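You operate a simulated robot arm through the tools that you are given. There is no shell and no other tool.

You are at the controls of a simulated robot arm. One attempt, no reset.

TASK
Put the No 4 tub in the cold box, latch it and turn it to cold.
Fine: shut the lid. Set down upright: what you pick out.

Only the result counts: the job must be done as asked and must still hold three seconds after the hand-in. Knocking over, shifting, dropping, spilling or breaking anything else fails it. Lids that push on must go on centred and level and be pressed home; caps that screw on are set level and turned clockwise until they are tight.

THE ROBOT
A 7-joint arm with a three-finger gripper, fixed in place. Base frame: the origin is at the foot of the arm, x ahead of it, y to its left, z up. Units: mm, rad, N and s.
Its first joint turns from -2.897 to 2.897 rad. Payload 2.69 kg.
Tool frame: the origin (TCP) lies between the finger pads and is the grasp point; the fingertips stand 30 mm ahead of it; z points along the fingers, y is the line along which they close. Largest opening 128 mm; the body of the gripper starts 117 mm behind the TCP.
Orientation is that of the tool frame in the base frame, as a unit quaternion [x, y, z, w]. With the fingers straight down and closing along the base's y, the tool's x points along the base's -x, its y along +y and its z along -z.

THE INTERFACE
- The arm moves only by the tool play_rows. Its argument "moves" is a list of rows, each a list of 2 entries, a list of its own where there are three numbers: the shift along the base's x, y, z in mm, then the turn, a rotation vector about the base's x, y, z in rad. In form: [[[dx, dy, dz], [rx, ry, rz]], ...]. A call has 1 to 20 rows; each row shifts and turns the commanded pose from where the row before left it. "gripper" is the gripper command, from -1 (fully open) to 1 (shut), values between in proportion, set as the call begins (left out, the last holds). Each row takes 0.2 s and may step no farther than 50 mm and 0.15 rad from the row before; otherwise, or with a gripper value out of range, the whole call is refused. Where a pose cannot be reached the arm comes as near as it can. A force on the tool above 80 N (or 10 N above the force at the start of the call, whichever is more), or a blocked arm, ends the call early, and 0.2 s more pass. The fingers move at their own pace and stop on an object; they squeeze with about 31 N. The grip force told is the motor's: it shows also when the fingers shut on nothing. Time passes only in rows, and 0.2 s behind the last, so rows that do not move let the fingers close. It gives the time, the measured TCP pose, the force on the tool (base axes), the opening and the grip force at its end, in the units of the frame above (readings bear some noise), with the torque about the TCP (base axes, N m) and any sound that the robot's microphone picked up.
- Cameras (640 x 400 px; columns grow to the right, rows downward): "scene" is fixed at [51.3, 499.5, 1480]; the picture's right is [-0.73, -0.68, 0.00], its down [-0.19, 0.20, -0.96] and it looks along [0.65, -0.70, -0.28] (base axes); focal length 332 px, centre (320, 200). "wrist" rides on the gripper at [58, 54, -131] in the tool frame; the picture's right is [-0.68, 0.74, 0.00], its down [-0.62, -0.57, -0.55] and it looks along [-0.40, -0.37, 0.84] (tool axes); focal length 234 px, centre (320, 200). There is no depth. A picture from a camera that has moved, and an enlarged one, comes with that camera's place and axes in the base frame and with its lens.
- snapshot(camera): a new picture of that camera. The clock stands still meanwhile.
- lift_body(by): slides the trunk up (or, below 0, down) by that many mm; the arm rides with it, the base frame stays. It gives what a move gives, with no picture.
- inspect(camera, box): a new picture of the part [left, top, right, bottom] of that camera's present view, enlarged. The clock stands still meanwhile.
- hand_in(): hands the job in; it is judged then, once.

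Nothing tells you positions but the pictures and the camera data. Unless the task says otherwise, let go and move clear before handing in.

The tools are called after "Request:" as a command line: name --argument value ..., lists and objects as JSON in quotes. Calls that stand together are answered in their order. play_rows: Moves the arm, as the interface text tells. Its arguments: {"type":"object","properties":{"moves":{"type":"array","items":{"type":"array"}},"gripper":{"type":"number"}},"required":["moves"]} The other tools are called the same way: lift_body (by) slides the trunk up or down; snapshot (camera) takes a picture; inspect (camera, box) takes an enlarged picture of a part of a camera's view; hand_in () hands the job in.

At the start:

```text
time_s: 0.0
ee_pos: [640.7, -8.9, 1459.7]
orientation: [0.0, 1.0, 0.0, 0.0]
force: [-0.8, -0.5, -0.5]
torque: [0.0, -0.03, 0.01]
gripper_width: 128.0
gripper_force: 0.1
trunk travel left (down, up): [-225.0, 125.0]
```

scene: 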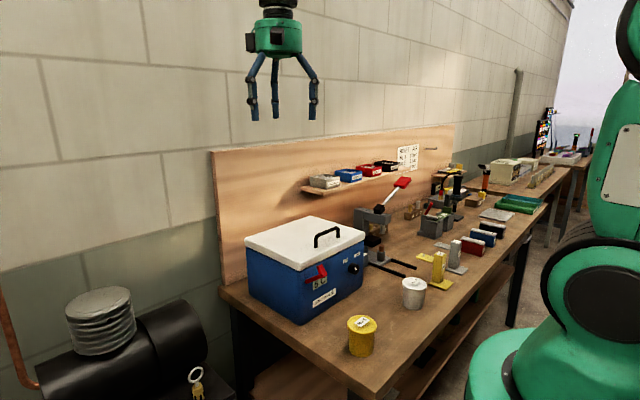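
wrist: 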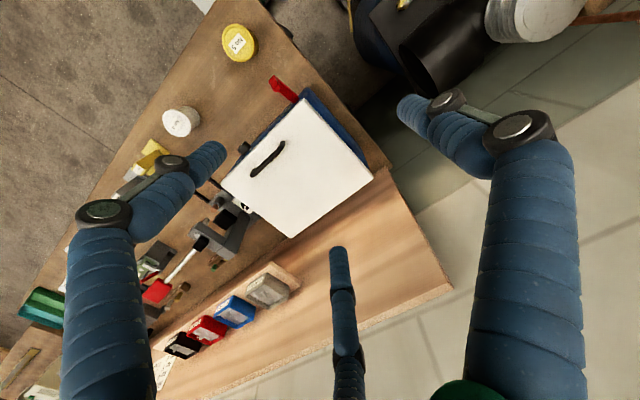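

I see a blue cold box with a white lid, a red latch and a black knob on a workbench. Near it are a yellow tub and a white tub. First I'll zoom in to read the labels and find the controls.

Request:
inspect --camera "scene" --box '[230, 200, 390, 330]'

Request:
inspect --camera "scene" --box '[330, 230, 490, 370]'

Request:
inspect --camera "wrist" --box '[140, 10, 300, 150]'

Request:
inspect --camera "scene" --box '[290, 110, 470, 230]'

Request:
inspect --camera "wrist" --box '[200, 60, 400, 240]'

```text
3.08 times, centred on (310, 265) of scene
camera zoom: at [51.3, 499.5, 1480.0], right [-0.73, -0.68, 0.0], down [-0.19, 0.2, -0.96], along [0.65, -0.7, -0.28], focal length 1022 px, centre (351, 0)
```

zoom: 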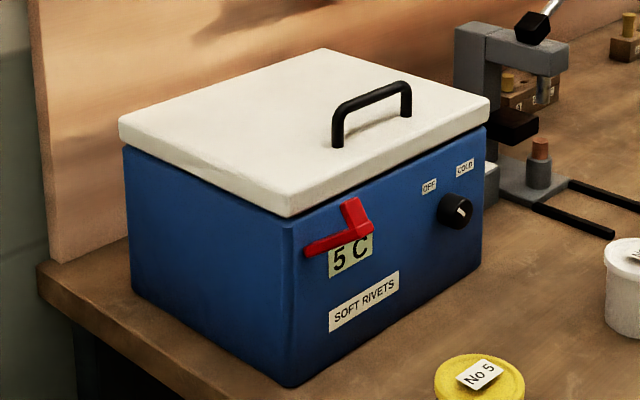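

```text
2.86 times, centred on (410, 300) of scene
camera zoom: at [51.3, 499.5, 1480.0], right [-0.73, -0.68, 0.0], down [-0.19, 0.2, -0.96], along [0.65, -0.7, -0.28], focal length 949 px, centre (63, -86)
```

zoom: 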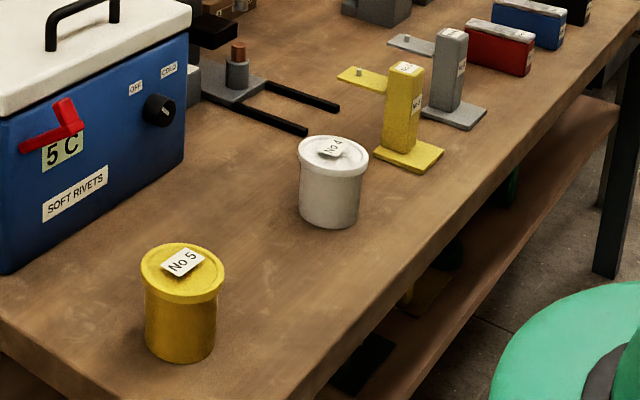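

```text
2.86 times, centred on (220, 80) of wrist
camera zoom: at [582.5, 45.3, 1591.2], right [0.68, 0.74, 0.0], down [0.62, -0.57, 0.55], along [0.4, -0.37, -0.84], focal length 669 px, centre (606, 543)
```

zoom: 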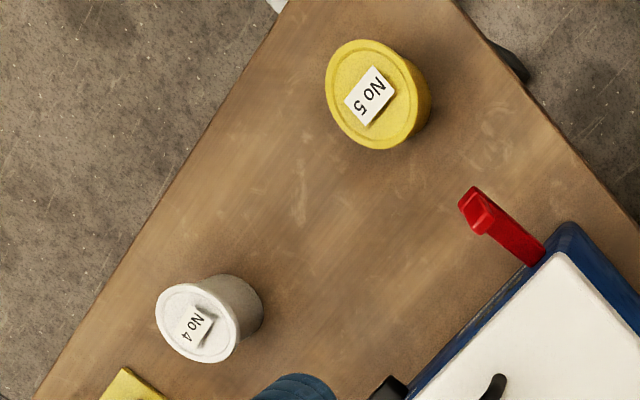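

```text
3.33 times, centred on (380, 170) of scene
camera zoom: at [51.3, 499.5, 1480.0], right [-0.73, -0.68, 0.0], down [-0.19, 0.2, -0.96], along [0.65, -0.7, -0.28], focal length 1107 px, centre (120, 300)
```

zoom: 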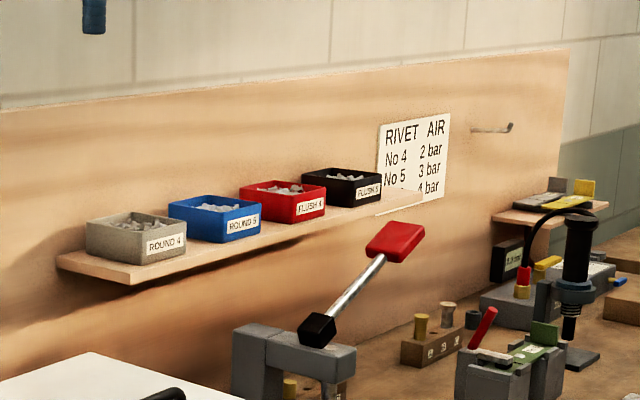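

```text
2.22 times, centred on (300, 150) of wrist
camera zoom: at [582.5, 45.3, 1591.2], right [0.68, 0.74, 0.0], down [0.62, -0.57, 0.55], along [0.4, -0.37, -0.84], focal length 520 px, centre (364, 311)
```

zoom: 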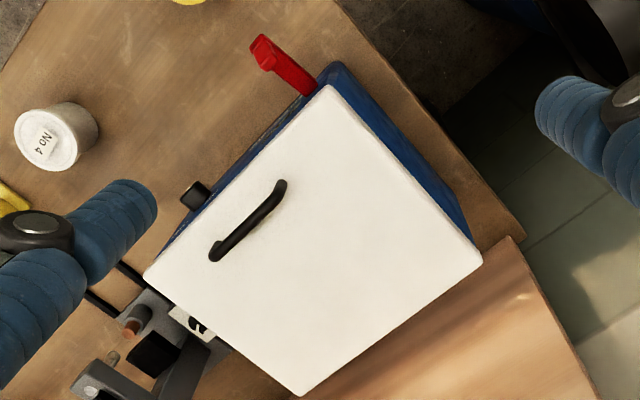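

The white tub is No 4. It stands near (448, -346) with its top at about z 958. The box lid covers about x 624–863 and y -38 to -332 with its top near z 1080. The front face, with latch and knob, faces the robot. I'll bring the wrist camera in front of that face to look closer.

Request:
play_rows --moves '[[[-25, -9, -25], [0, -0.065, 0]], [[-25, -9, -25], [0, -0.065, 0]], [[-20, -9, -35], [0, -0.065, 0]], [[-20, -9, -35], [0, -0.065, 0]], [[-20, -9, -35], [0, -0.065, 0]], [[-20, -9, -35], [0, -0.065, 0]], [[-15, -9, -35], [0, -0.065, 0]], [[-15, -9, -35], [0, -0.065, 0]], [[-10, -9, -35], [0, -0.065, 0]], [[-5, -9, -35], [0, -0.065, 0]], [[0, -9, -35], [0, -0.065, 0]], [[0, -9, -30], [0, -0.065, 0]]]' --gripper -1

Request:
snapshot --camera "wrist"

Request:
snapshot --camera "scene"

```text
time_s: 2.6
ee_pos: [466.7, -114.8, 1066.3]
orientation: [0.001, 0.925, -0.001, 0.38]
force: [-0.2, 0.7, 0.2]
torque: [-0.03, 0.0, -0.05]
gripper_width: 128.1
gripper_force: 0.1
trunk travel left (down, up): [-225.0, 125.0]
```

```text
taken
camera wrist: at [332.7, -60.7, 1119.1], right [0.48, 0.74, 0.48], down [0.05, -0.57, 0.82], along [0.87, -0.37, -0.31], focal length 234 px, centre (320, 200)
```

wrist: 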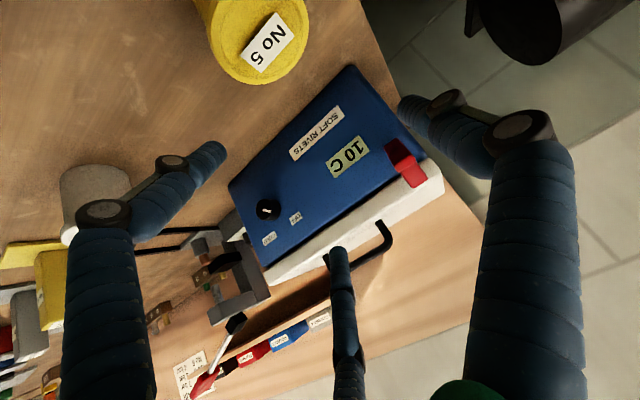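

```text
taken
```

scene: 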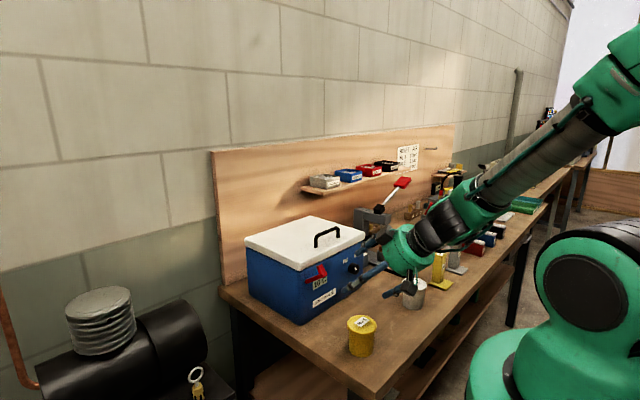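

The wrist view shows the front face upside down. I'll enlarge the latch and the knob.

Request:
inspect --camera "wrist" --box '[230, 180, 330, 260]'

Request:
inspect --camera "wrist" --box '[280, 90, 450, 220]'

Request:
inspect --camera "scene" --box '[230, 200, 390, 330]'

```text
5.00 times, centred on (280, 220) of wrist
camera zoom: at [332.7, -60.7, 1119.1], right [0.48, 0.74, 0.48], down [0.05, -0.57, 0.82], along [0.87, -0.37, -0.31], focal length 1171 px, centre (520, 100)
```

zoom: 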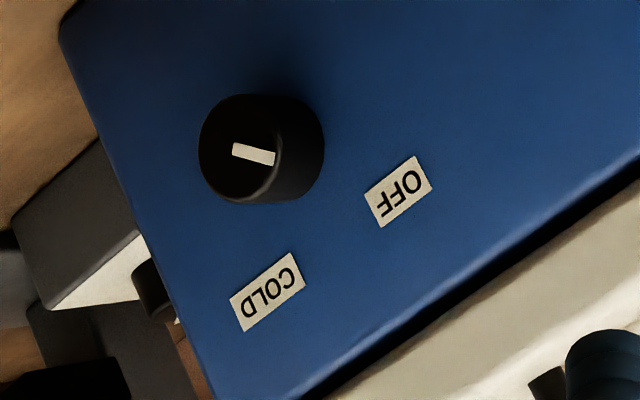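

```text
3.08 times, centred on (365, 155) of wrist
camera zoom: at [332.7, -60.7, 1119.1], right [0.48, 0.74, 0.48], down [0.05, -0.57, 0.82], along [0.87, -0.37, -0.31], focal length 720 px, centre (182, 338)
```

zoom: 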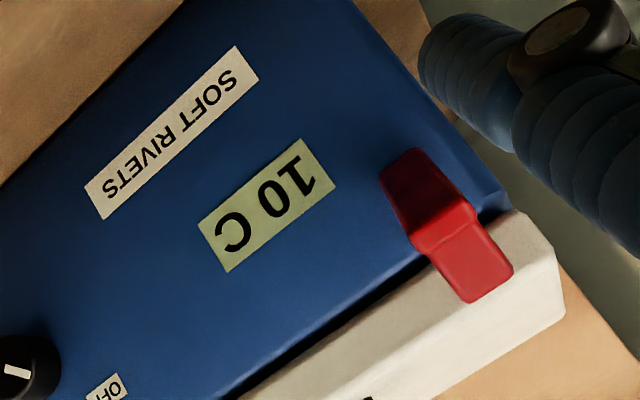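

```text
3.08 times, centred on (310, 265) of scene
camera zoom: at [51.3, 499.5, 1480.0], right [-0.73, -0.68, 0.0], down [-0.19, 0.2, -0.96], along [0.65, -0.7, -0.28], focal length 1022 px, centre (351, 0)
```

zoom: 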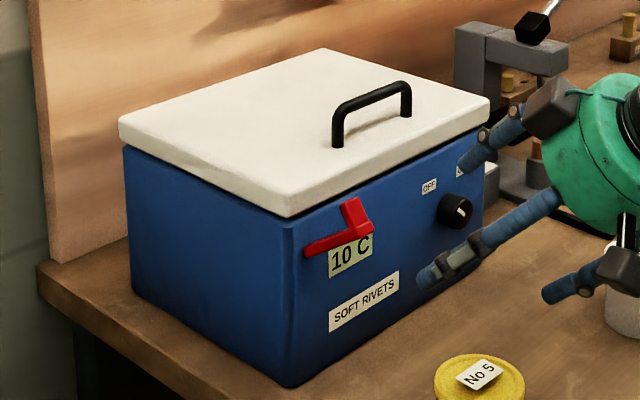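

Request:
inspect --camera "scene" --box '[296, 240, 336, 280]'

Request:
inspect --camera "wrist" --box '[370, 120, 450, 200]'

```text
10.00 times, centred on (316, 260) of scene
camera zoom: at [51.3, 499.5, 1480.0], right [-0.73, -0.68, 0.0], down [-0.19, 0.2, -0.96], along [0.65, -0.7, -0.28], focal length 3320 px, centre (360, -400)
```

zoom: 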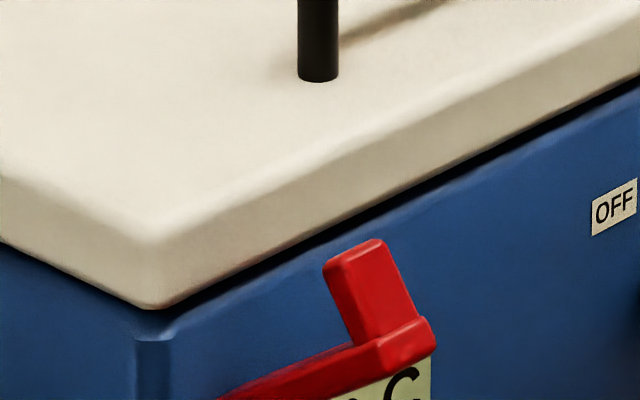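

```text
5.00 times, centred on (410, 160) of wrist
camera zoom: at [332.7, -60.7, 1119.1], right [0.48, 0.74, 0.48], down [0.05, -0.57, 0.82], along [0.87, -0.37, -0.31], focal length 1171 px, centre (-130, 400)
```

zoom: 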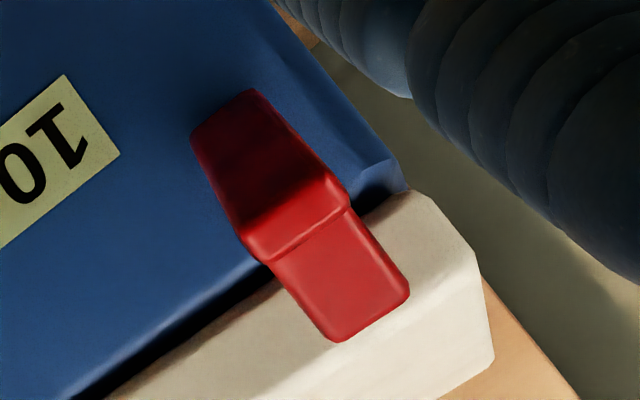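

The latch is a red lever that pivots on the box front and now stands swung out, open, with its hook tip near (576, -63, 1081). The knob is at about (610, -271, 976) and points at OFF, so COLD is about 90° clockwise. I'll zoom in on the lid handle and the tubs to get exact sizes.

Request:
inspect --camera "scene" --box '[306, 218, 346, 258]'

Request:
inspect --camera "wrist" --box '[320, 200, 420, 290]'

Request:
inspect --camera "wrist" --box '[0, 140, 240, 300]'

```text
10.00 times, centred on (326, 238) of scene
camera zoom: at [51.3, 499.5, 1480.0], right [-0.73, -0.68, 0.0], down [-0.19, 0.2, -0.96], along [0.65, -0.7, -0.28], focal length 3320 px, centre (260, -180)
```

zoom: 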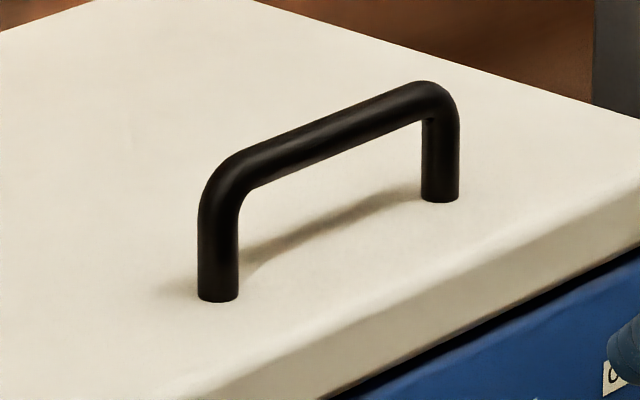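

```text
4.44 times, centred on (370, 245) of wrist
camera zoom: at [332.7, -60.7, 1119.1], right [0.48, 0.74, 0.48], down [0.05, -0.57, 0.82], along [0.87, -0.37, -0.31], focal length 1041 px, centre (98, 0)
```

zoom: 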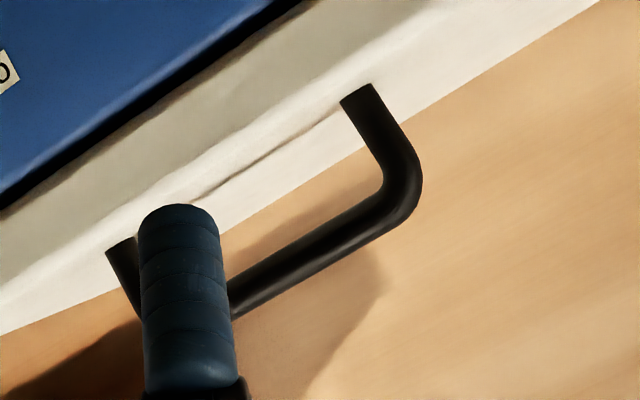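

```text
2.50 times, centred on (120, 220) of wrist
camera zoom: at [332.7, -60.7, 1119.1], right [0.48, 0.74, 0.48], down [0.05, -0.57, 0.82], along [0.87, -0.37, -0.31], focal length 585 px, centre (820, 150)
```

zoom: 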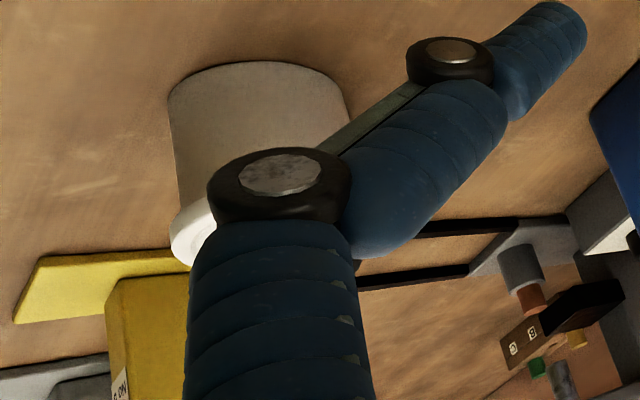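

The handle bar is about 11 mm thick and runs along y at about (657, -186, 1110), roughly 30 mm above the lid. I'll straighten the tool to point down, yaw it 90° so the fingers close along x, and stop above the handle.

Request:
play_rows --moves '[[[8, -3, 35], [0, 0.13, 0]], [[8, -3, 35], [0, 0.13, 0]], [[8, -3, 35], [0, 0.13, 0]], [[8, -3, 35], [0, 0.13, 0]], [[8, -3, 35], [0, 0.13, 0]], [[8, -3, 35], [0, 0.13, 0]], [[13, -5, 0], [0, 0, 0.1428]], [[13, -5, 0], [0, 0, 0.1428]], [[13, -5, 0], [0, 0, 0.1428]], [[13, -5, 0], [0, 0, 0.1428]], [[13, -5, 0], [0, 0, 0.1428]], [[13, -5, 0], [0, 0, 0.1428]], [[13, -5, 0], [0, 0, 0.1428]], [[13, -5, 0], [0, 0, 0.1428]], [[13, -5, 0], [0, 0, 0.1428]], [[13, -5, 0], [0, 0, 0.1428]], [[13, -5, 0], [0, 0, 0.1428]]]'

Request:
snapshot --camera "wrist"

Request:
snapshot --camera "scene"

```text
time_s: 6.2
ee_pos: [656.3, -190.0, 1275.3]
orientation: [0.708, -0.707, 0.0, 0.0]
force: [-0.3, 0.4, -0.5]
torque: [-0.02, -0.03, 0.0]
gripper_width: 128.1
gripper_force: 0.1
trunk travel left (down, up): [-225.0, 125.0]
```

```text
taken
camera wrist: at [603.0, -247.8, 1406.5], right [-0.74, 0.68, 0.0], down [0.56, 0.62, 0.55], along [0.37, 0.4, -0.84], focal length 234 px, centre (320, 200)
```

wrist: 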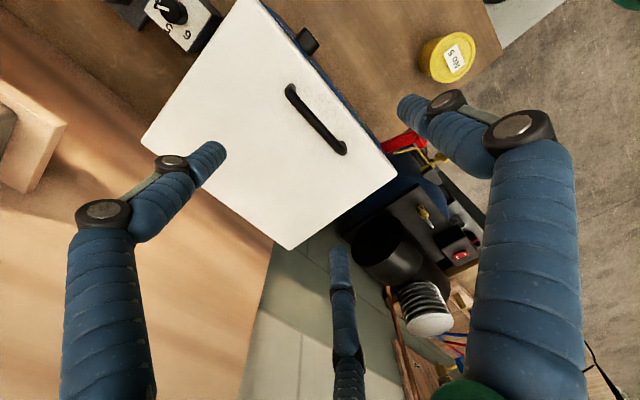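

```text
taken
```

scene: 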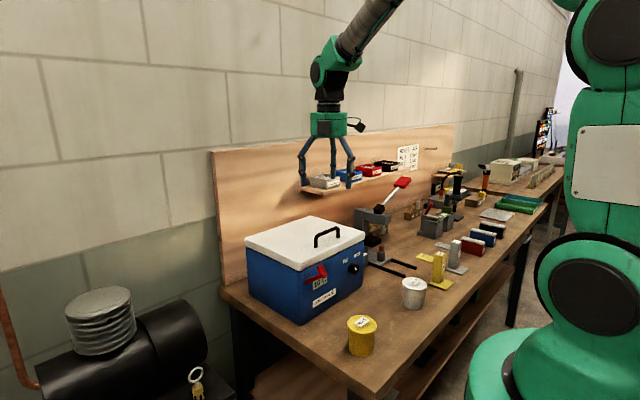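

The tool points down with the fingers closing along x, and the handle is directly below at about (657, -191). I'll narrow the opening, come down around the bar and check.

Request:
play_rows --moves '[[[1, 0, -40], [0, 0, 0]], [[0, 0, -40], [0, 0, 0]], [[0, 0, -30], [0, 0, 0]], [[0, 0, -20], [0, 0, 0]], [[0, 0, -10], [0, 0, 0]], [[0, 0, -8], [0, 0, 0]]]' --gripper 0.1

Request:
snapshot --camera "wrist"

Request:
inspect --camera "scene" --box '[270, 150, 390, 270]'

```text
time_s: 7.6
ee_pos: [658.1, -190.8, 1128.6]
orientation: [-0.706, 0.708, 0.0, -0.001]
force: [0.3, 1.1, -0.2]
torque: [-0.02, -0.01, 0.03]
gripper_width: 58.0
gripper_force: 0.0
trunk travel left (down, up): [-225.0, 125.0]
```

```text
taken
camera wrist: at [603.5, -248.8, 1259.0], right [-0.74, 0.68, 0.0], down [0.57, 0.62, 0.55], along [0.37, 0.4, -0.84], focal length 234 px, centre (320, 200)
```

wrist: 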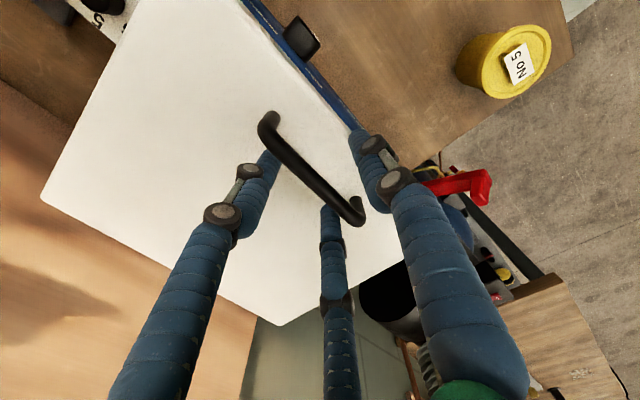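

```text
3.33 times, centred on (330, 210) of scene
camera zoom: at [51.3, 499.5, 1480.0], right [-0.73, -0.68, 0.0], down [-0.19, 0.2, -0.96], along [0.65, -0.7, -0.28], focal length 1107 px, centre (287, 167)
```

zoom: 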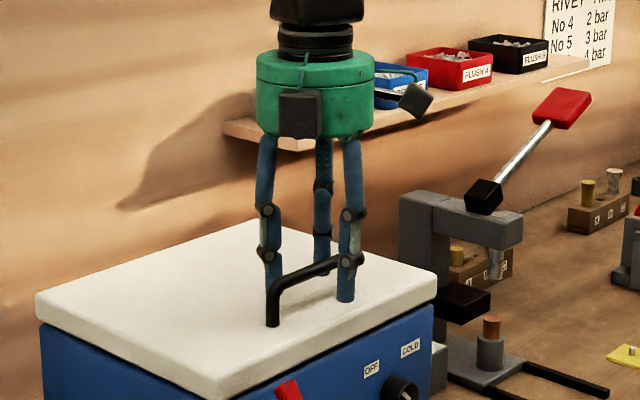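

The fingers straddle the handle bar. I'll lower a few millimetres and close on it.

Request:
play_rows --moves '[[[-0.5, 0, -5], [0, 0, 0]]]'

Request:
play_rows --moves '[[[0, 0, 0], [0, 0, 0]], [[0, 0, 0], [0, 0, 0]]]' --gripper 1

Request:
inspect --camera "scene" --box '[270, 150, 390, 270]'

```text
time_s: 8.0
ee_pos: [657.9, -190.6, 1122.6]
orientation: [-0.707, 0.708, -0.001, -0.001]
force: [0.1, 0.3, -0.2]
torque: [-0.01, 0.0, -0.01]
gripper_width: 57.8
gripper_force: 0.1
trunk travel left (down, up): [-225.0, 125.0]
```

```text
time_s: 8.6
ee_pos: [664.2, -191.9, 1123.7]
orientation: [0.707, -0.707, 0.003, -0.001]
force: [58.9, -3.8, -2.0]
torque: [-0.19, -0.59, 0.05]
gripper_width: 19.2
gripper_force: 44.5
trunk travel left (down, up): [-225.0, 125.0]
```

```text
3.33 times, centred on (330, 210) of scene
camera zoom: at [51.3, 499.5, 1480.0], right [-0.73, -0.68, 0.0], down [-0.19, 0.2, -0.96], along [0.65, -0.7, -0.28], focal length 1107 px, centre (287, 167)
```

zoom: 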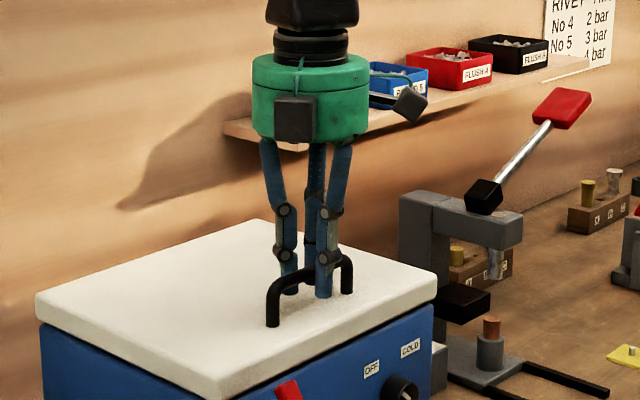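

The bar sits further in +x than I estimated: the rear finger touched first and pushed the tool by 6 mm. I'll ease the tool toward +x to centre it and take off the side force.

Request:
play_rows --moves '[[[5, 0, 0], [0, 0, 0]], [[3, 0, 0], [0, 0, 0]], [[0, 0, 0], [0, 0, 0]]]'

Request:
snapshot --camera "wrist"

```text
time_s: 9.4
ee_pos: [664.6, -190.7, 1123.0]
orientation: [-0.707, 0.707, 0.0, -0.001]
force: [9.1, -17.8, 32.1]
torque: [-0.42, 0.04, 0.13]
gripper_width: 18.8
gripper_force: 44.6
trunk travel left (down, up): [-225.0, 125.0]
```

```text
taken
camera wrist: at [610.5, -249.5, 1254.3], right [-0.74, 0.68, 0.0], down [0.57, 0.62, 0.55], along [0.37, 0.4, -0.84], focal length 234 px, centre (320, 200)
```

wrist: 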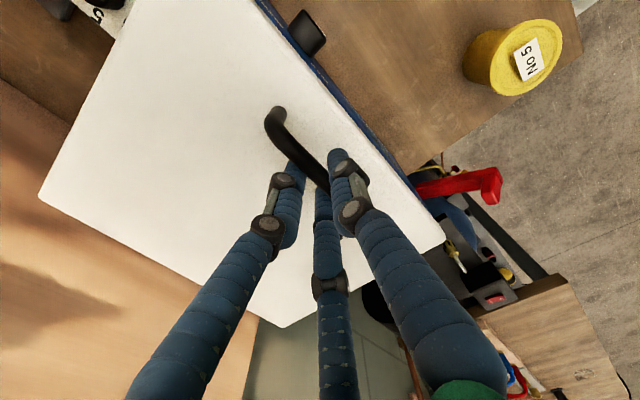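

The grip now reads centred with the handle held. I'll lift a little along the hinge arc to test whether the lid follows.

Request:
play_rows --moves '[[[1, 0, 5], [0, 0, 0]], [[1.5, 0, 6], [0, 0, 0]], [[2, 0, 6], [0, 0, 0]], [[0, 0, 0], [0, 0, 0]]]'

Request:
inspect --camera "scene" --box '[230, 150, 390, 310]'

Request:
snapshot --camera "wrist"

```text
time_s: 10.4
ee_pos: [670.4, -191.3, 1137.4]
orientation: [-0.707, 0.708, 0.001, -0.001]
force: [1.4, -27.0, -4.2]
torque: [0.14, 0.13, 0.13]
gripper_width: 19.2
gripper_force: 44.1
trunk travel left (down, up): [-225.0, 125.0]
```

```text
2.50 times, centred on (310, 230) of scene
camera zoom: at [51.3, 499.5, 1480.0], right [-0.73, -0.68, 0.0], down [-0.19, 0.2, -0.96], along [0.65, -0.7, -0.28], focal length 830 px, centre (345, 125)
```

zoom: 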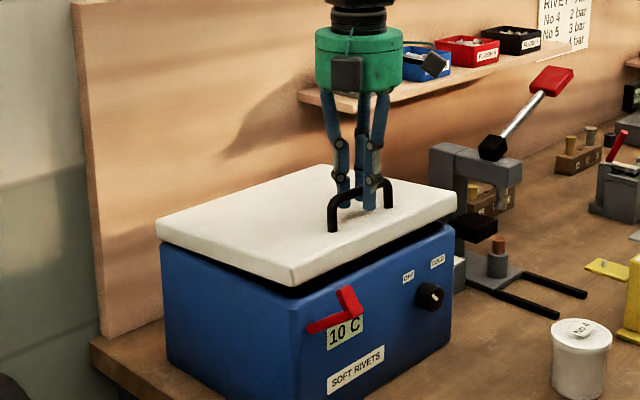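

```text
taken
camera wrist: at [615.8, -249.4, 1269.9], right [-0.74, 0.68, 0.0], down [0.57, 0.61, 0.55], along [0.37, 0.4, -0.84], focal length 234 px, centre (320, 200)
```

wrist: 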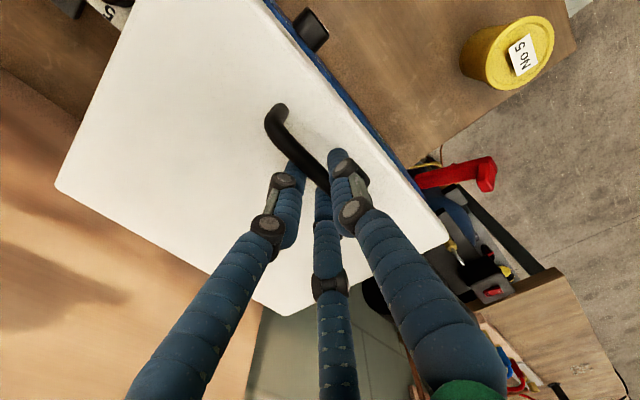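

The lid is hinged at the back and follows the handle up. I'll keep going along the hinge arc in small steps, watching the forces.

Request:
play_rows --moves '[[[6.5, -0.5, 16.6], [0, 0, 0]], [[8, -0.5, 15.9], [0, 0, 0]], [[9.3, -0.5, 15.2], [0, 0, 0]], [[10.6, 0, 14.3], [0, 0, 0]], [[11.8, 0, 13.3], [0, 0, 0]], [[12.9, 0, 12.3], [0, 0, 0]], [[0, 0, 0], [0, 0, 0]]]'

Request:
snapshot --camera "scene"

Request:
snapshot --camera "wrist"

```text
time_s: 12.0
ee_pos: [729.3, -191.4, 1228.0]
orientation: [-0.707, 0.708, 0.0, -0.001]
force: [-4.2, -12.5, 0.8]
torque: [0.02, 0.07, -0.24]
gripper_width: 19.2
gripper_force: 44.8
trunk travel left (down, up): [-225.0, 125.0]
```

```text
taken
```

scene: 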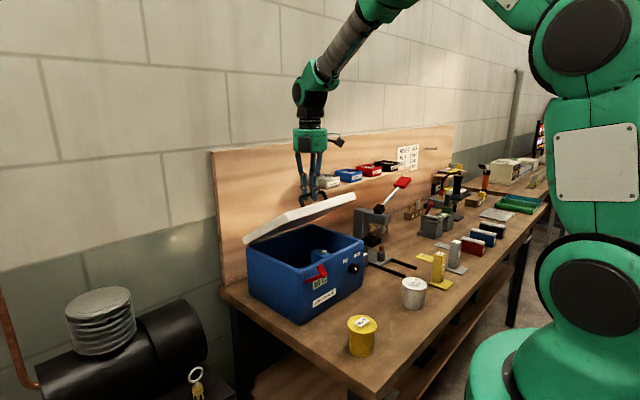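

```text
taken
camera wrist: at [675.0, -248.7, 1359.9], right [-0.74, 0.68, 0.0], down [0.57, 0.62, 0.55], along [0.37, 0.4, -0.84], focal length 234 px, centre (320, 200)
```

wrist: 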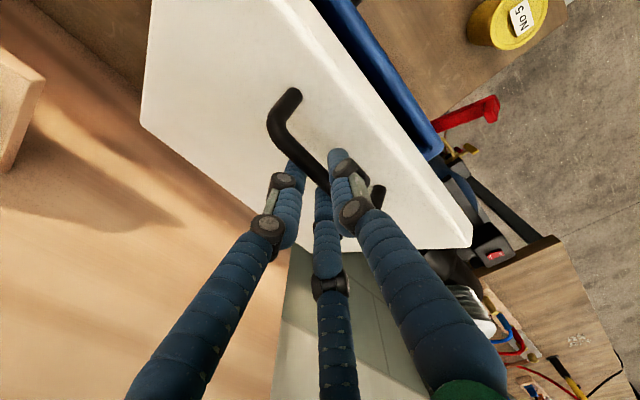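

The lid is about 30° open and moving smoothly. Continuing along the arc.

Request:
play_rows --moves '[[[13.9, 0, 11.0], [0, 0, 0]], [[14.8, 0, 9.9], [0, 0, 0]], [[15.7, 0, 8.5], [0, 0, 0]], [[16.3, 0, 7.1], [0, 0, 0]], [[16.9, 0, 5.6], [0, 0, 0]], [[17.3, 0, 4.1], [0, 0, 0]], [[0, 0, 0], [0, 0, 0]]]'

Request:
snapshot --camera "scene"

Request:
snapshot --camera "wrist"

```text
time_s: 13.6
ee_pos: [822.0, -190.8, 1277.5]
orientation: [-0.706, 0.708, -0.003, 0.001]
force: [-8.1, 6.7, 39.2]
torque: [0.31, 0.2, -0.51]
gripper_width: 19.4
gripper_force: 43.8
trunk travel left (down, up): [-225.0, 125.0]
```

```text
taken
```

scene: 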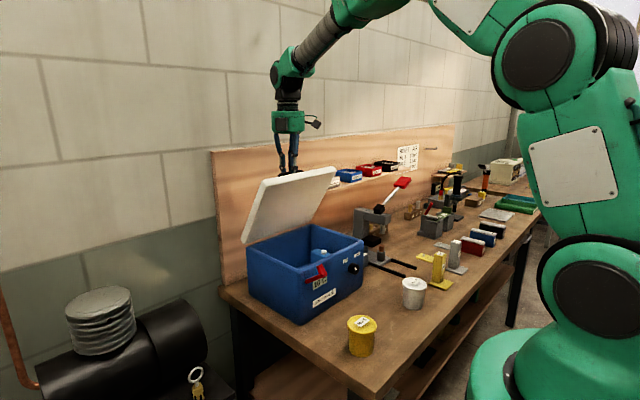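

```text
taken
camera wrist: at [767.6, -248.5, 1408.0], right [-0.74, 0.68, -0.01], down [0.56, 0.62, 0.55], along [0.38, 0.4, -0.84], focal length 234 px, centre (320, 200)
```

wrist: 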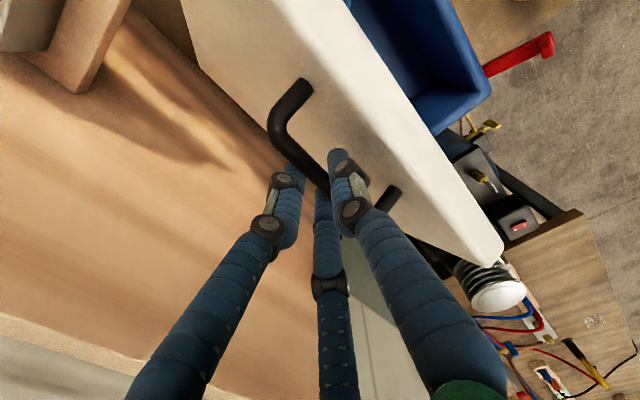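

About 64° open. The upward force shows the true arc radius is slightly larger than I assumed (hinge near x 866, z 1060). I'll correct for that and go on.

Request:
play_rows --moves '[[[0, 0, 4], [0, 0, 0]], [[17.9, 0, 3], [0, 0, 0]], [[18.2, 0, 1.5], [0, 0, 0]], [[18.1, 0, -0.2], [0, 0, 0]], [[18.2, 0, -1.7], [0, 0, 0]], [[0, 0, 0], [0, 0, 0]]]'

Request:
snapshot --camera "scene"

Request:
snapshot --camera "wrist"

```text
time_s: 15.0
ee_pos: [895.2, -190.6, 1282.1]
orientation: [-0.707, 0.708, -0.003, 0.0]
force: [2.9, 9.1, 20.3]
torque: [0.04, 0.06, -0.62]
gripper_width: 19.1
gripper_force: 45.0
trunk travel left (down, up): [-225.0, 125.0]
```

```text
taken
```

scene: 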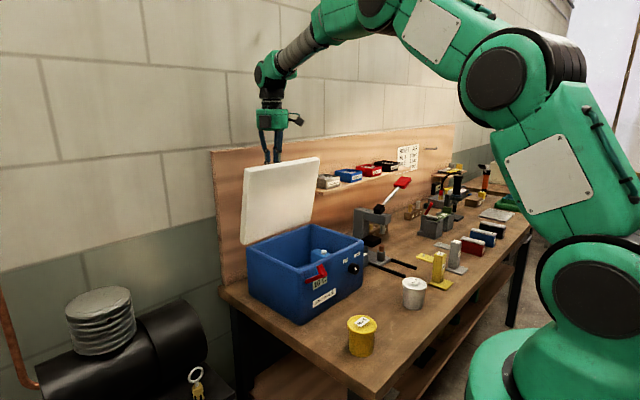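

```text
taken
camera wrist: at [842.0, -248.6, 1413.0], right [-0.74, 0.68, 0.0], down [0.57, 0.62, 0.55], along [0.37, 0.4, -0.84], focal length 234 px, centre (320, 200)
```

wrist: 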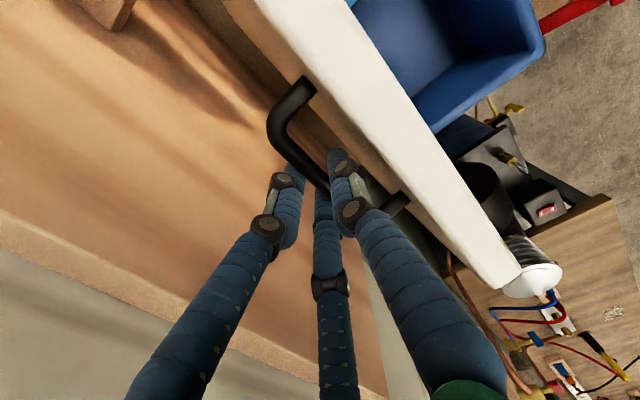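

About 84° open. I'll carry it gently past vertical to find where the hinge rests.

Request:
play_rows --moves '[[[9, 0, -0.5], [0, 0, 0]], [[9, 0, -1.6], [0, 0, 0]], [[8.8, 0, -2.2], [0, 0, 0]], [[8.7, 0, -2.6], [0, 0, 0]], [[0, 0, 0], [0, 0, 0]]]'

Request:
snapshot --camera "wrist"

Request:
inspect --camera "scene" --box '[210, 90, 400, 310]'

```text
time_s: 16.2
ee_pos: [932.7, -191.2, 1274.9]
orientation: [-0.707, 0.707, -0.002, 0.0]
force: [8.8, 8.8, 31.3]
torque: [0.28, -0.01, -0.73]
gripper_width: 19.2
gripper_force: 44.5
trunk travel left (down, up): [-225.0, 125.0]
```

```text
taken
camera wrist: at [877.7, -248.7, 1406.3], right [-0.74, 0.68, 0.0], down [0.56, 0.62, 0.55], along [0.37, 0.4, -0.84], focal length 234 px, centre (320, 200)
```

wrist: 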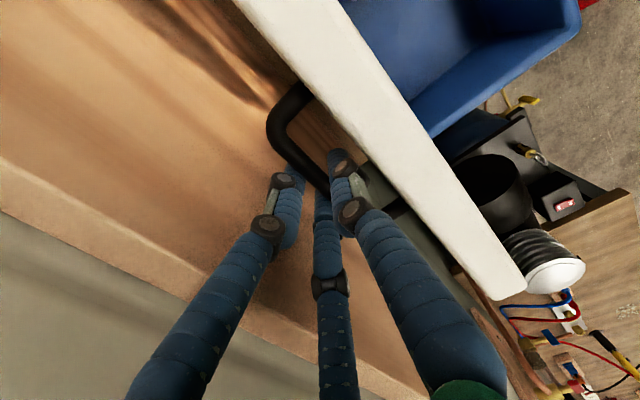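

```text
1.82 times, centred on (305, 200) of scene
camera zoom: at [51.3, 499.5, 1480.0], right [-0.73, -0.68, 0.0], down [-0.19, 0.2, -0.96], along [0.65, -0.7, -0.28], focal length 604 px, centre (347, 200)
```

zoom: 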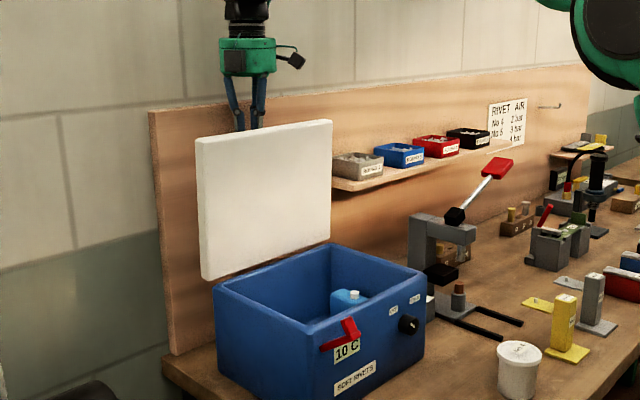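

The lid stands about 94° open, just past vertical. Inside the box there is a blue object with a white cap. I'll loosen the grip slightly, keeping the bar bracketed, to see whether the lid rests by itself.

Request:
play_rows --moves '[[[0, 0, 0], [0, 0, 0]], [[0, 0, 0], [0, 0, 0]], [[0, 0, 0], [0, 0, 0]]]' --gripper 0.58

Request:
snapshot --camera "wrist"

Request:
inspect --camera "scene" --box '[210, 90, 400, 310]'

```text
time_s: 17.0
ee_pos: [932.8, -192.0, 1270.0]
orientation: [-0.707, 0.708, 0.0, -0.001]
force: [0.5, -0.4, 0.0]
torque: [0.01, 0.04, -0.02]
gripper_width: 27.0
gripper_force: 0.0
trunk travel left (down, up): [-225.0, 125.0]
```

```text
taken
camera wrist: at [878.7, -250.3, 1402.6], right [-0.74, 0.68, 0.0], down [0.57, 0.62, 0.55], along [0.37, 0.4, -0.84], focal length 234 px, centre (320, 200)
```

wrist: 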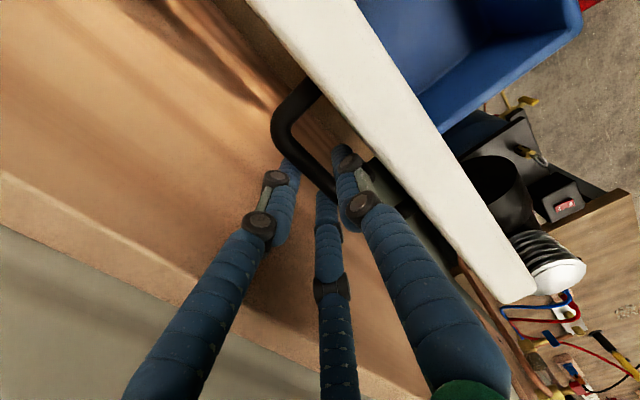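

```text
1.82 times, centred on (305, 200) of scene
camera zoom: at [51.3, 499.5, 1480.0], right [-0.73, -0.68, 0.0], down [-0.19, 0.2, -0.96], along [0.65, -0.7, -0.28], focal length 604 px, centre (347, 200)
```

zoom: 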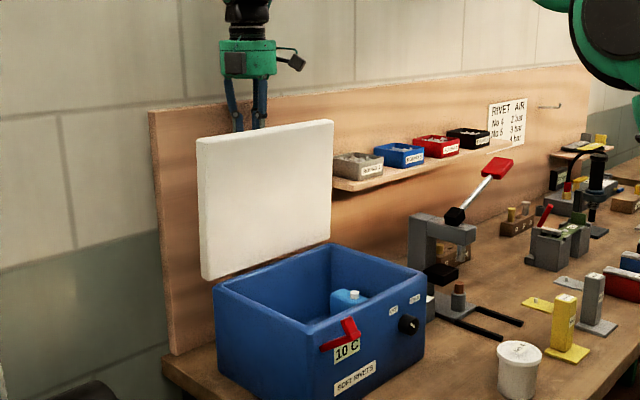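

Request:
inspect --camera "wrist" --box '[240, 60, 440, 240]'

Request:
inspect --camera "scene" --box '[260, 110, 330, 180]'

```text
2.22 times, centred on (340, 150) of wrist
camera zoom: at [878.7, -250.3, 1402.6], right [-0.74, 0.68, 0.0], down [0.57, 0.62, 0.55], along [0.37, 0.4, -0.84], focal length 520 px, centre (276, 311)
```

zoom: 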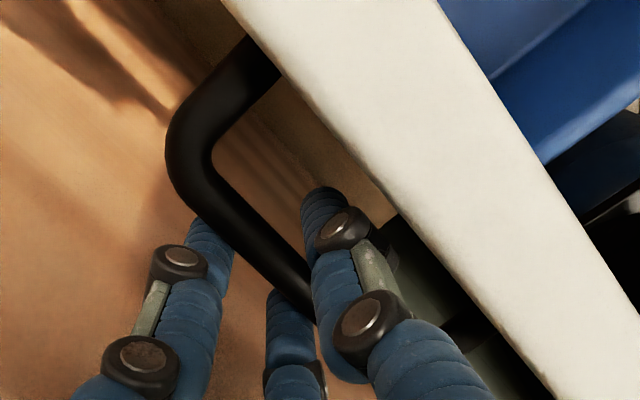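

```text
5.71 times, centred on (295, 145) of scene
camera zoom: at [51.3, 499.5, 1480.0], right [-0.73, -0.68, 0.0], down [-0.19, 0.2, -0.96], along [0.65, -0.7, -0.28], focal length 1897 px, centre (463, 514)
```

zoom: 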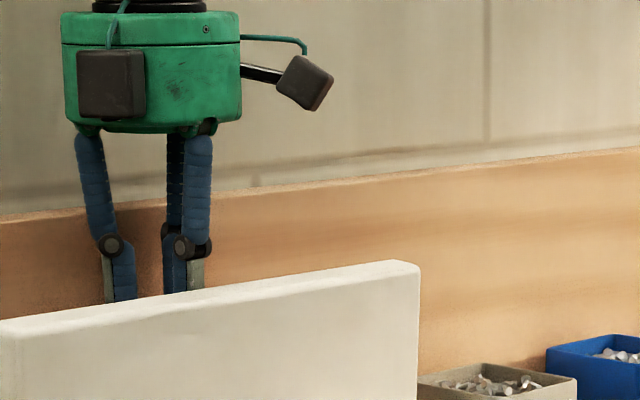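

A circle fit through the measured grip points puts the hinge near (873.6, 1054), so the lid is only at about 90°. I'll nudge it further back with the loose bracket and watch for a hinge stop.

Request:
play_rows --moves '[[[4, 0, -1], [0, 0, 0]], [[4, 0, -1], [0, 0, 0]], [[0, 0, 0], [0, 0, 0]]]'

Request:
inspect --camera "wrist" --box '[240, 60, 440, 240]'

```text
time_s: 17.8
ee_pos: [940.1, -191.2, 1269.7]
orientation: [-0.707, 0.707, 0.0, -0.001]
force: [-0.2, -1.1, -0.8]
torque: [0.02, 0.01, -0.02]
gripper_width: 27.7
gripper_force: 0.8
trunk travel left (down, up): [-225.0, 125.0]
```

```text
2.22 times, centred on (340, 150) of wrist
camera zoom: at [886.5, -249.7, 1401.4], right [-0.74, 0.68, 0.0], down [0.57, 0.62, 0.55], along [0.37, 0.4, -0.84], focal length 520 px, centre (276, 311)
```

zoom: 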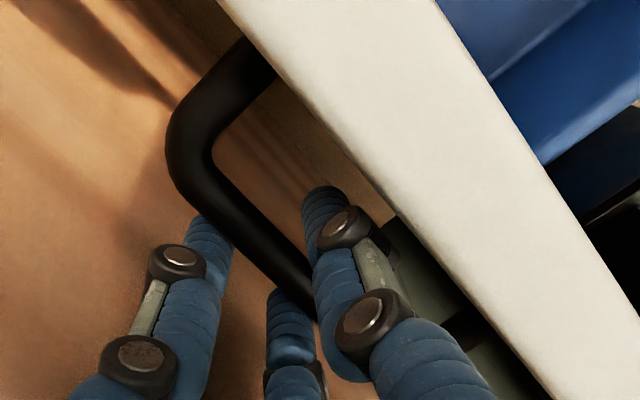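

The bar moved with the fingers at almost no force. To find out whether the lid stays put by itself, I'll back off 4 mm so no finger should touch the bar and check.

Request:
play_rows --moves '[[[-4, 0, 0], [0, 0, 0]], [[0, 0, 0], [0, 0, 0]], [[0, 0, 0], [0, 0, 0]], [[0, 0, 0], [0, 0, 0]]]'

Request:
inspect --camera "wrist" --box '[240, 60, 440, 240]'

```text
time_s: 18.8
ee_pos: [935.9, -192.3, 1270.5]
orientation: [-0.707, 0.707, 0.0, 0.0]
force: [-0.2, 0.0, 0.3]
torque: [-0.01, 0.01, 0.02]
gripper_width: 26.9
gripper_force: 0.0
trunk travel left (down, up): [-225.0, 125.0]
```

```text
2.22 times, centred on (340, 150) of wrist
camera zoom: at [882.3, -250.0, 1401.2], right [-0.74, 0.68, 0.0], down [0.57, 0.62, 0.55], along [0.37, 0.4, -0.84], focal length 520 px, centre (276, 311)
```

zoom: 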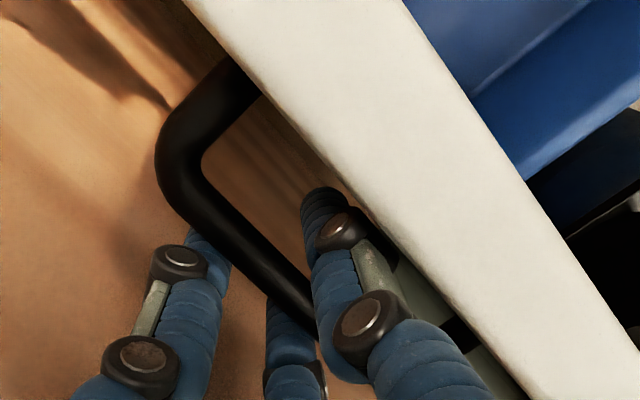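

The lid stays where it is with nothing touching it, so the hinge holds it open. I'll rise straight up out of the handle using the trunk, which gives a pure vertical motion.

Request:
lift_body --by 90

Request:
snapshot --camera "wrist"

Request:
snapshot --camera "scene"

```text
time_s: 20.1
ee_pos: [937.0, -191.8, 1360.0]
orientation: [-0.707, 0.708, 0.0, -0.001]
force: [-0.3, 0.0, -1.2]
torque: [-0.02, -0.01, 0.01]
gripper_width: 27.0
gripper_force: 0.0
trunk travel left (down, up): [-315.0, 35.0]
```

```text
taken
camera wrist: at [882.6, -250.0, 1490.4], right [-0.74, 0.68, 0.0], down [0.57, 0.62, 0.55], along [0.37, 0.4, -0.84], focal length 234 px, centre (320, 200)
```

wrist: 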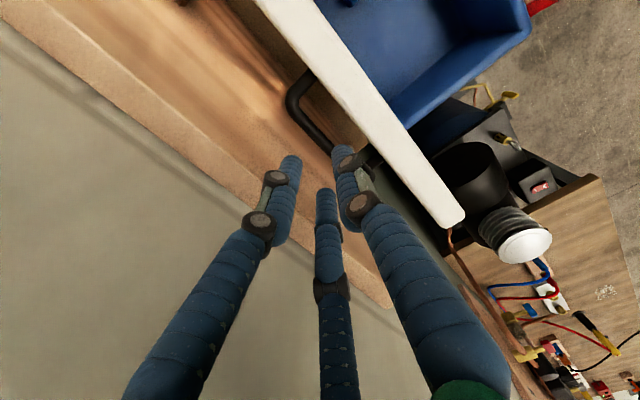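

```text
taken
```

scene: 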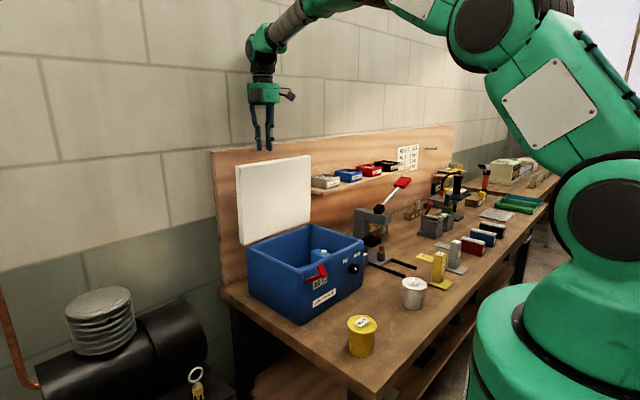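

The lid stays upright. I'll back the arm away above the box and look inside.

Request:
play_rows --moves '[[[-45, -15, 3], [0, 0, 0]], [[-45, -15, 0], [0, 0, 0]], [[-45, -15, 0], [0, 0, 0]], [[-45, -15, 0], [0, 0, 0]], [[-43, -25, -15], [0, 0, 0]], [[-43, -25, -15], [0, 0, 0]], [[-43, -25, -15], [0, 0, 0]], [[-43, -25, -15], [0, 0, 0]], [[0, 0, 0], [0, 0, 0]]]'

Request:
snapshot --camera "wrist"

Request:
inspect --camera "scene" --box '[220, 140, 390, 330]'

```text
refused: row 5 steps farther than a row can; nothing moved
```

```text
taken
camera wrist: at [882.6, -250.0, 1490.4], right [-0.74, 0.68, 0.0], down [0.57, 0.62, 0.55], along [0.37, 0.4, -0.84], focal length 234 px, centre (320, 200)
```

wrist: 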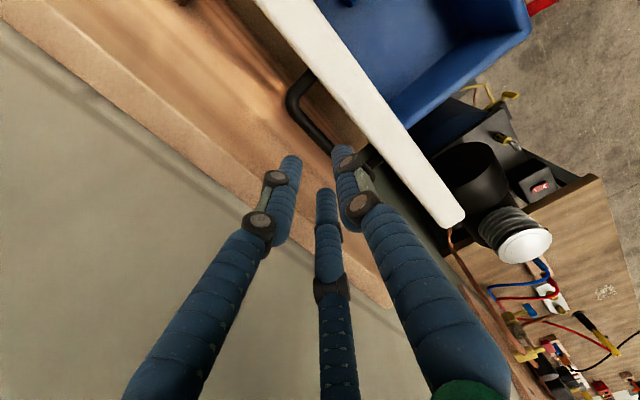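

```text
2.11 times, centred on (305, 235) of scene
camera zoom: at [51.3, 499.5, 1480.0], right [-0.73, -0.68, 0.0], down [-0.19, 0.2, -0.96], along [0.65, -0.7, -0.28], focal length 699 px, centre (352, 126)
```

zoom: 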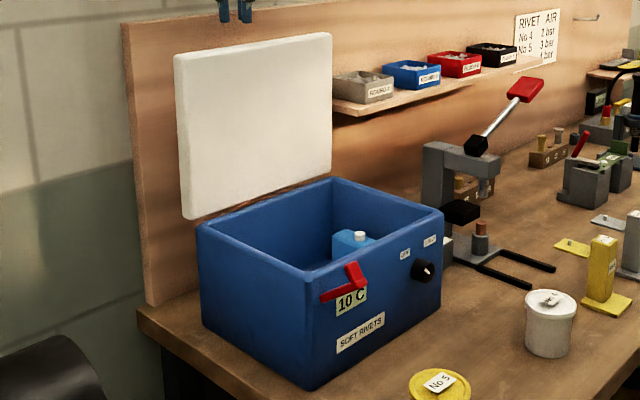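

The call was refused because one row was too long. I'll send it again with shorter rows.

Request:
play_rows --moves '[[[-45, -12, 3], [0, 0, 0]], [[-45, -12, 0], [0, 0, 0]], [[-45, -12, 0], [0, 0, 0]], [[-45, -12, 0], [0, 0, 0]], [[-38, -25, -12], [0, 0, 0]], [[-38, -25, -12], [0, 0, 0]], [[-38, -25, -12], [0, 0, 0]], [[-38, -25, -12], [0, 0, 0]], [[-20, -30, -12], [0, 0, 0]], [[0, 0, 0], [0, 0, 0]]]'

Request:
snapshot --camera "wrist"

```text
time_s: 22.2
ee_pos: [584.5, -372.4, 1301.8]
orientation: [-0.707, 0.707, 0.001, 0.0]
force: [0.7, 0.9, 0.4]
torque: [0.06, 0.01, -0.01]
gripper_width: 26.7
gripper_force: 0.0
trunk travel left (down, up): [-315.0, 35.0]
```

```text
taken
camera wrist: at [529.9, -431.3, 1433.5], right [-0.74, 0.68, 0.0], down [0.57, 0.62, 0.55], along [0.37, 0.4, -0.84], focal length 234 px, centre (320, 200)
```

wrist: 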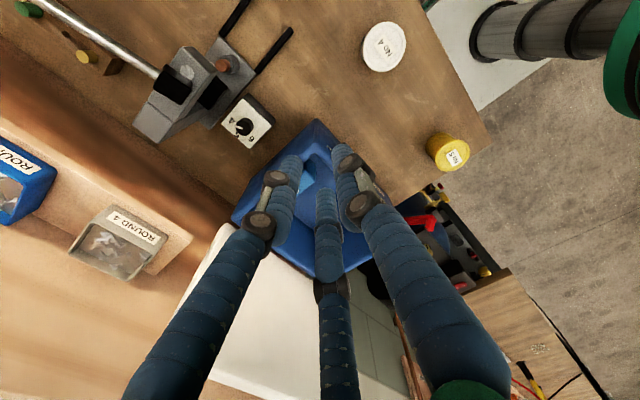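

The fingers block the view, so I'll shift over the box with the gripper opened to see inside.

Request:
play_rows --moves '[[[30, 35, 0], [0, 0, 0]], [[30, 35, 0], [0, 0, 0]], [[30, 35, 0], [0, 0, 0]], [[10, 35, 0], [0, 0, 0]], [[0, 0, 0], [0, 0, 0]]]' --gripper -1

Request:
snapshot --camera "wrist"

```text
time_s: 23.4
ee_pos: [681.9, -229.8, 1304.1]
orientation: [-0.706, 0.708, 0.0, -0.001]
force: [-0.8, 0.3, 1.0]
torque: [-0.04, -0.02, -0.01]
gripper_width: 128.0
gripper_force: 0.0
trunk travel left (down, up): [-315.0, 35.0]
```

```text
taken
camera wrist: at [628.8, -287.6, 1435.6], right [-0.74, 0.68, 0.0], down [0.57, 0.62, 0.55], along [0.37, 0.4, -0.84], focal length 234 px, centre (320, 200)
```

wrist: 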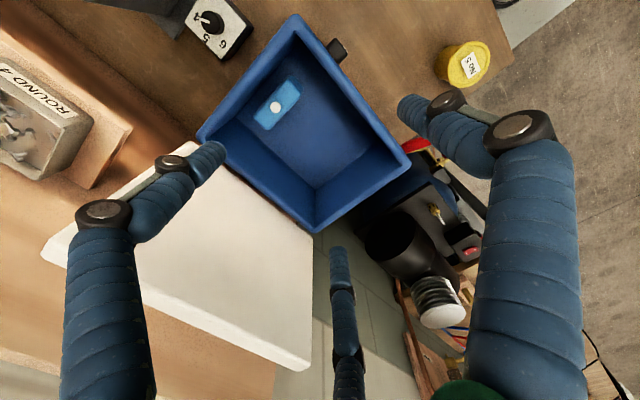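

Request:
inspect --camera "wrist" --box '[190, 10, 420, 240]'

Request:
inspect --camera "scene" --box '[240, 215, 370, 330]'

```text
1.74 times, centred on (305, 125) of wrist
camera zoom: at [628.8, -287.6, 1435.6], right [-0.74, 0.68, 0.0], down [0.57, 0.62, 0.55], along [0.37, 0.4, -0.84], focal length 407 px, centre (346, 330)
```

zoom: 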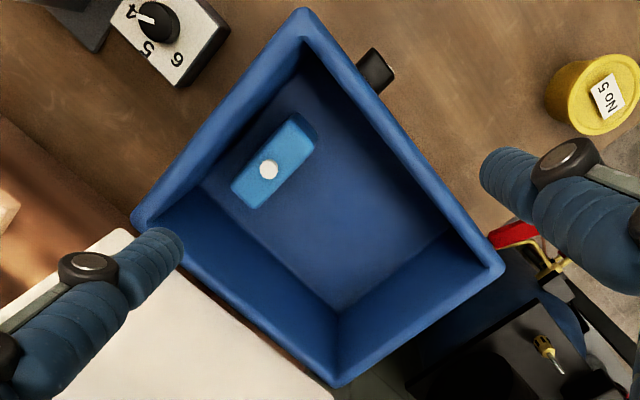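

```text
3.48 times, centred on (305, 272) of scene
camera zoom: at [51.3, 499.5, 1480.0], right [-0.73, -0.68, 0.0], down [-0.19, 0.2, -0.96], along [0.65, -0.7, -0.28], focal length 1155 px, centre (372, -52)
```

zoom: 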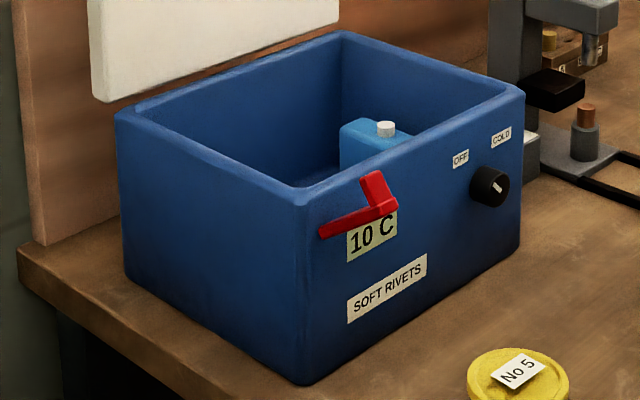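

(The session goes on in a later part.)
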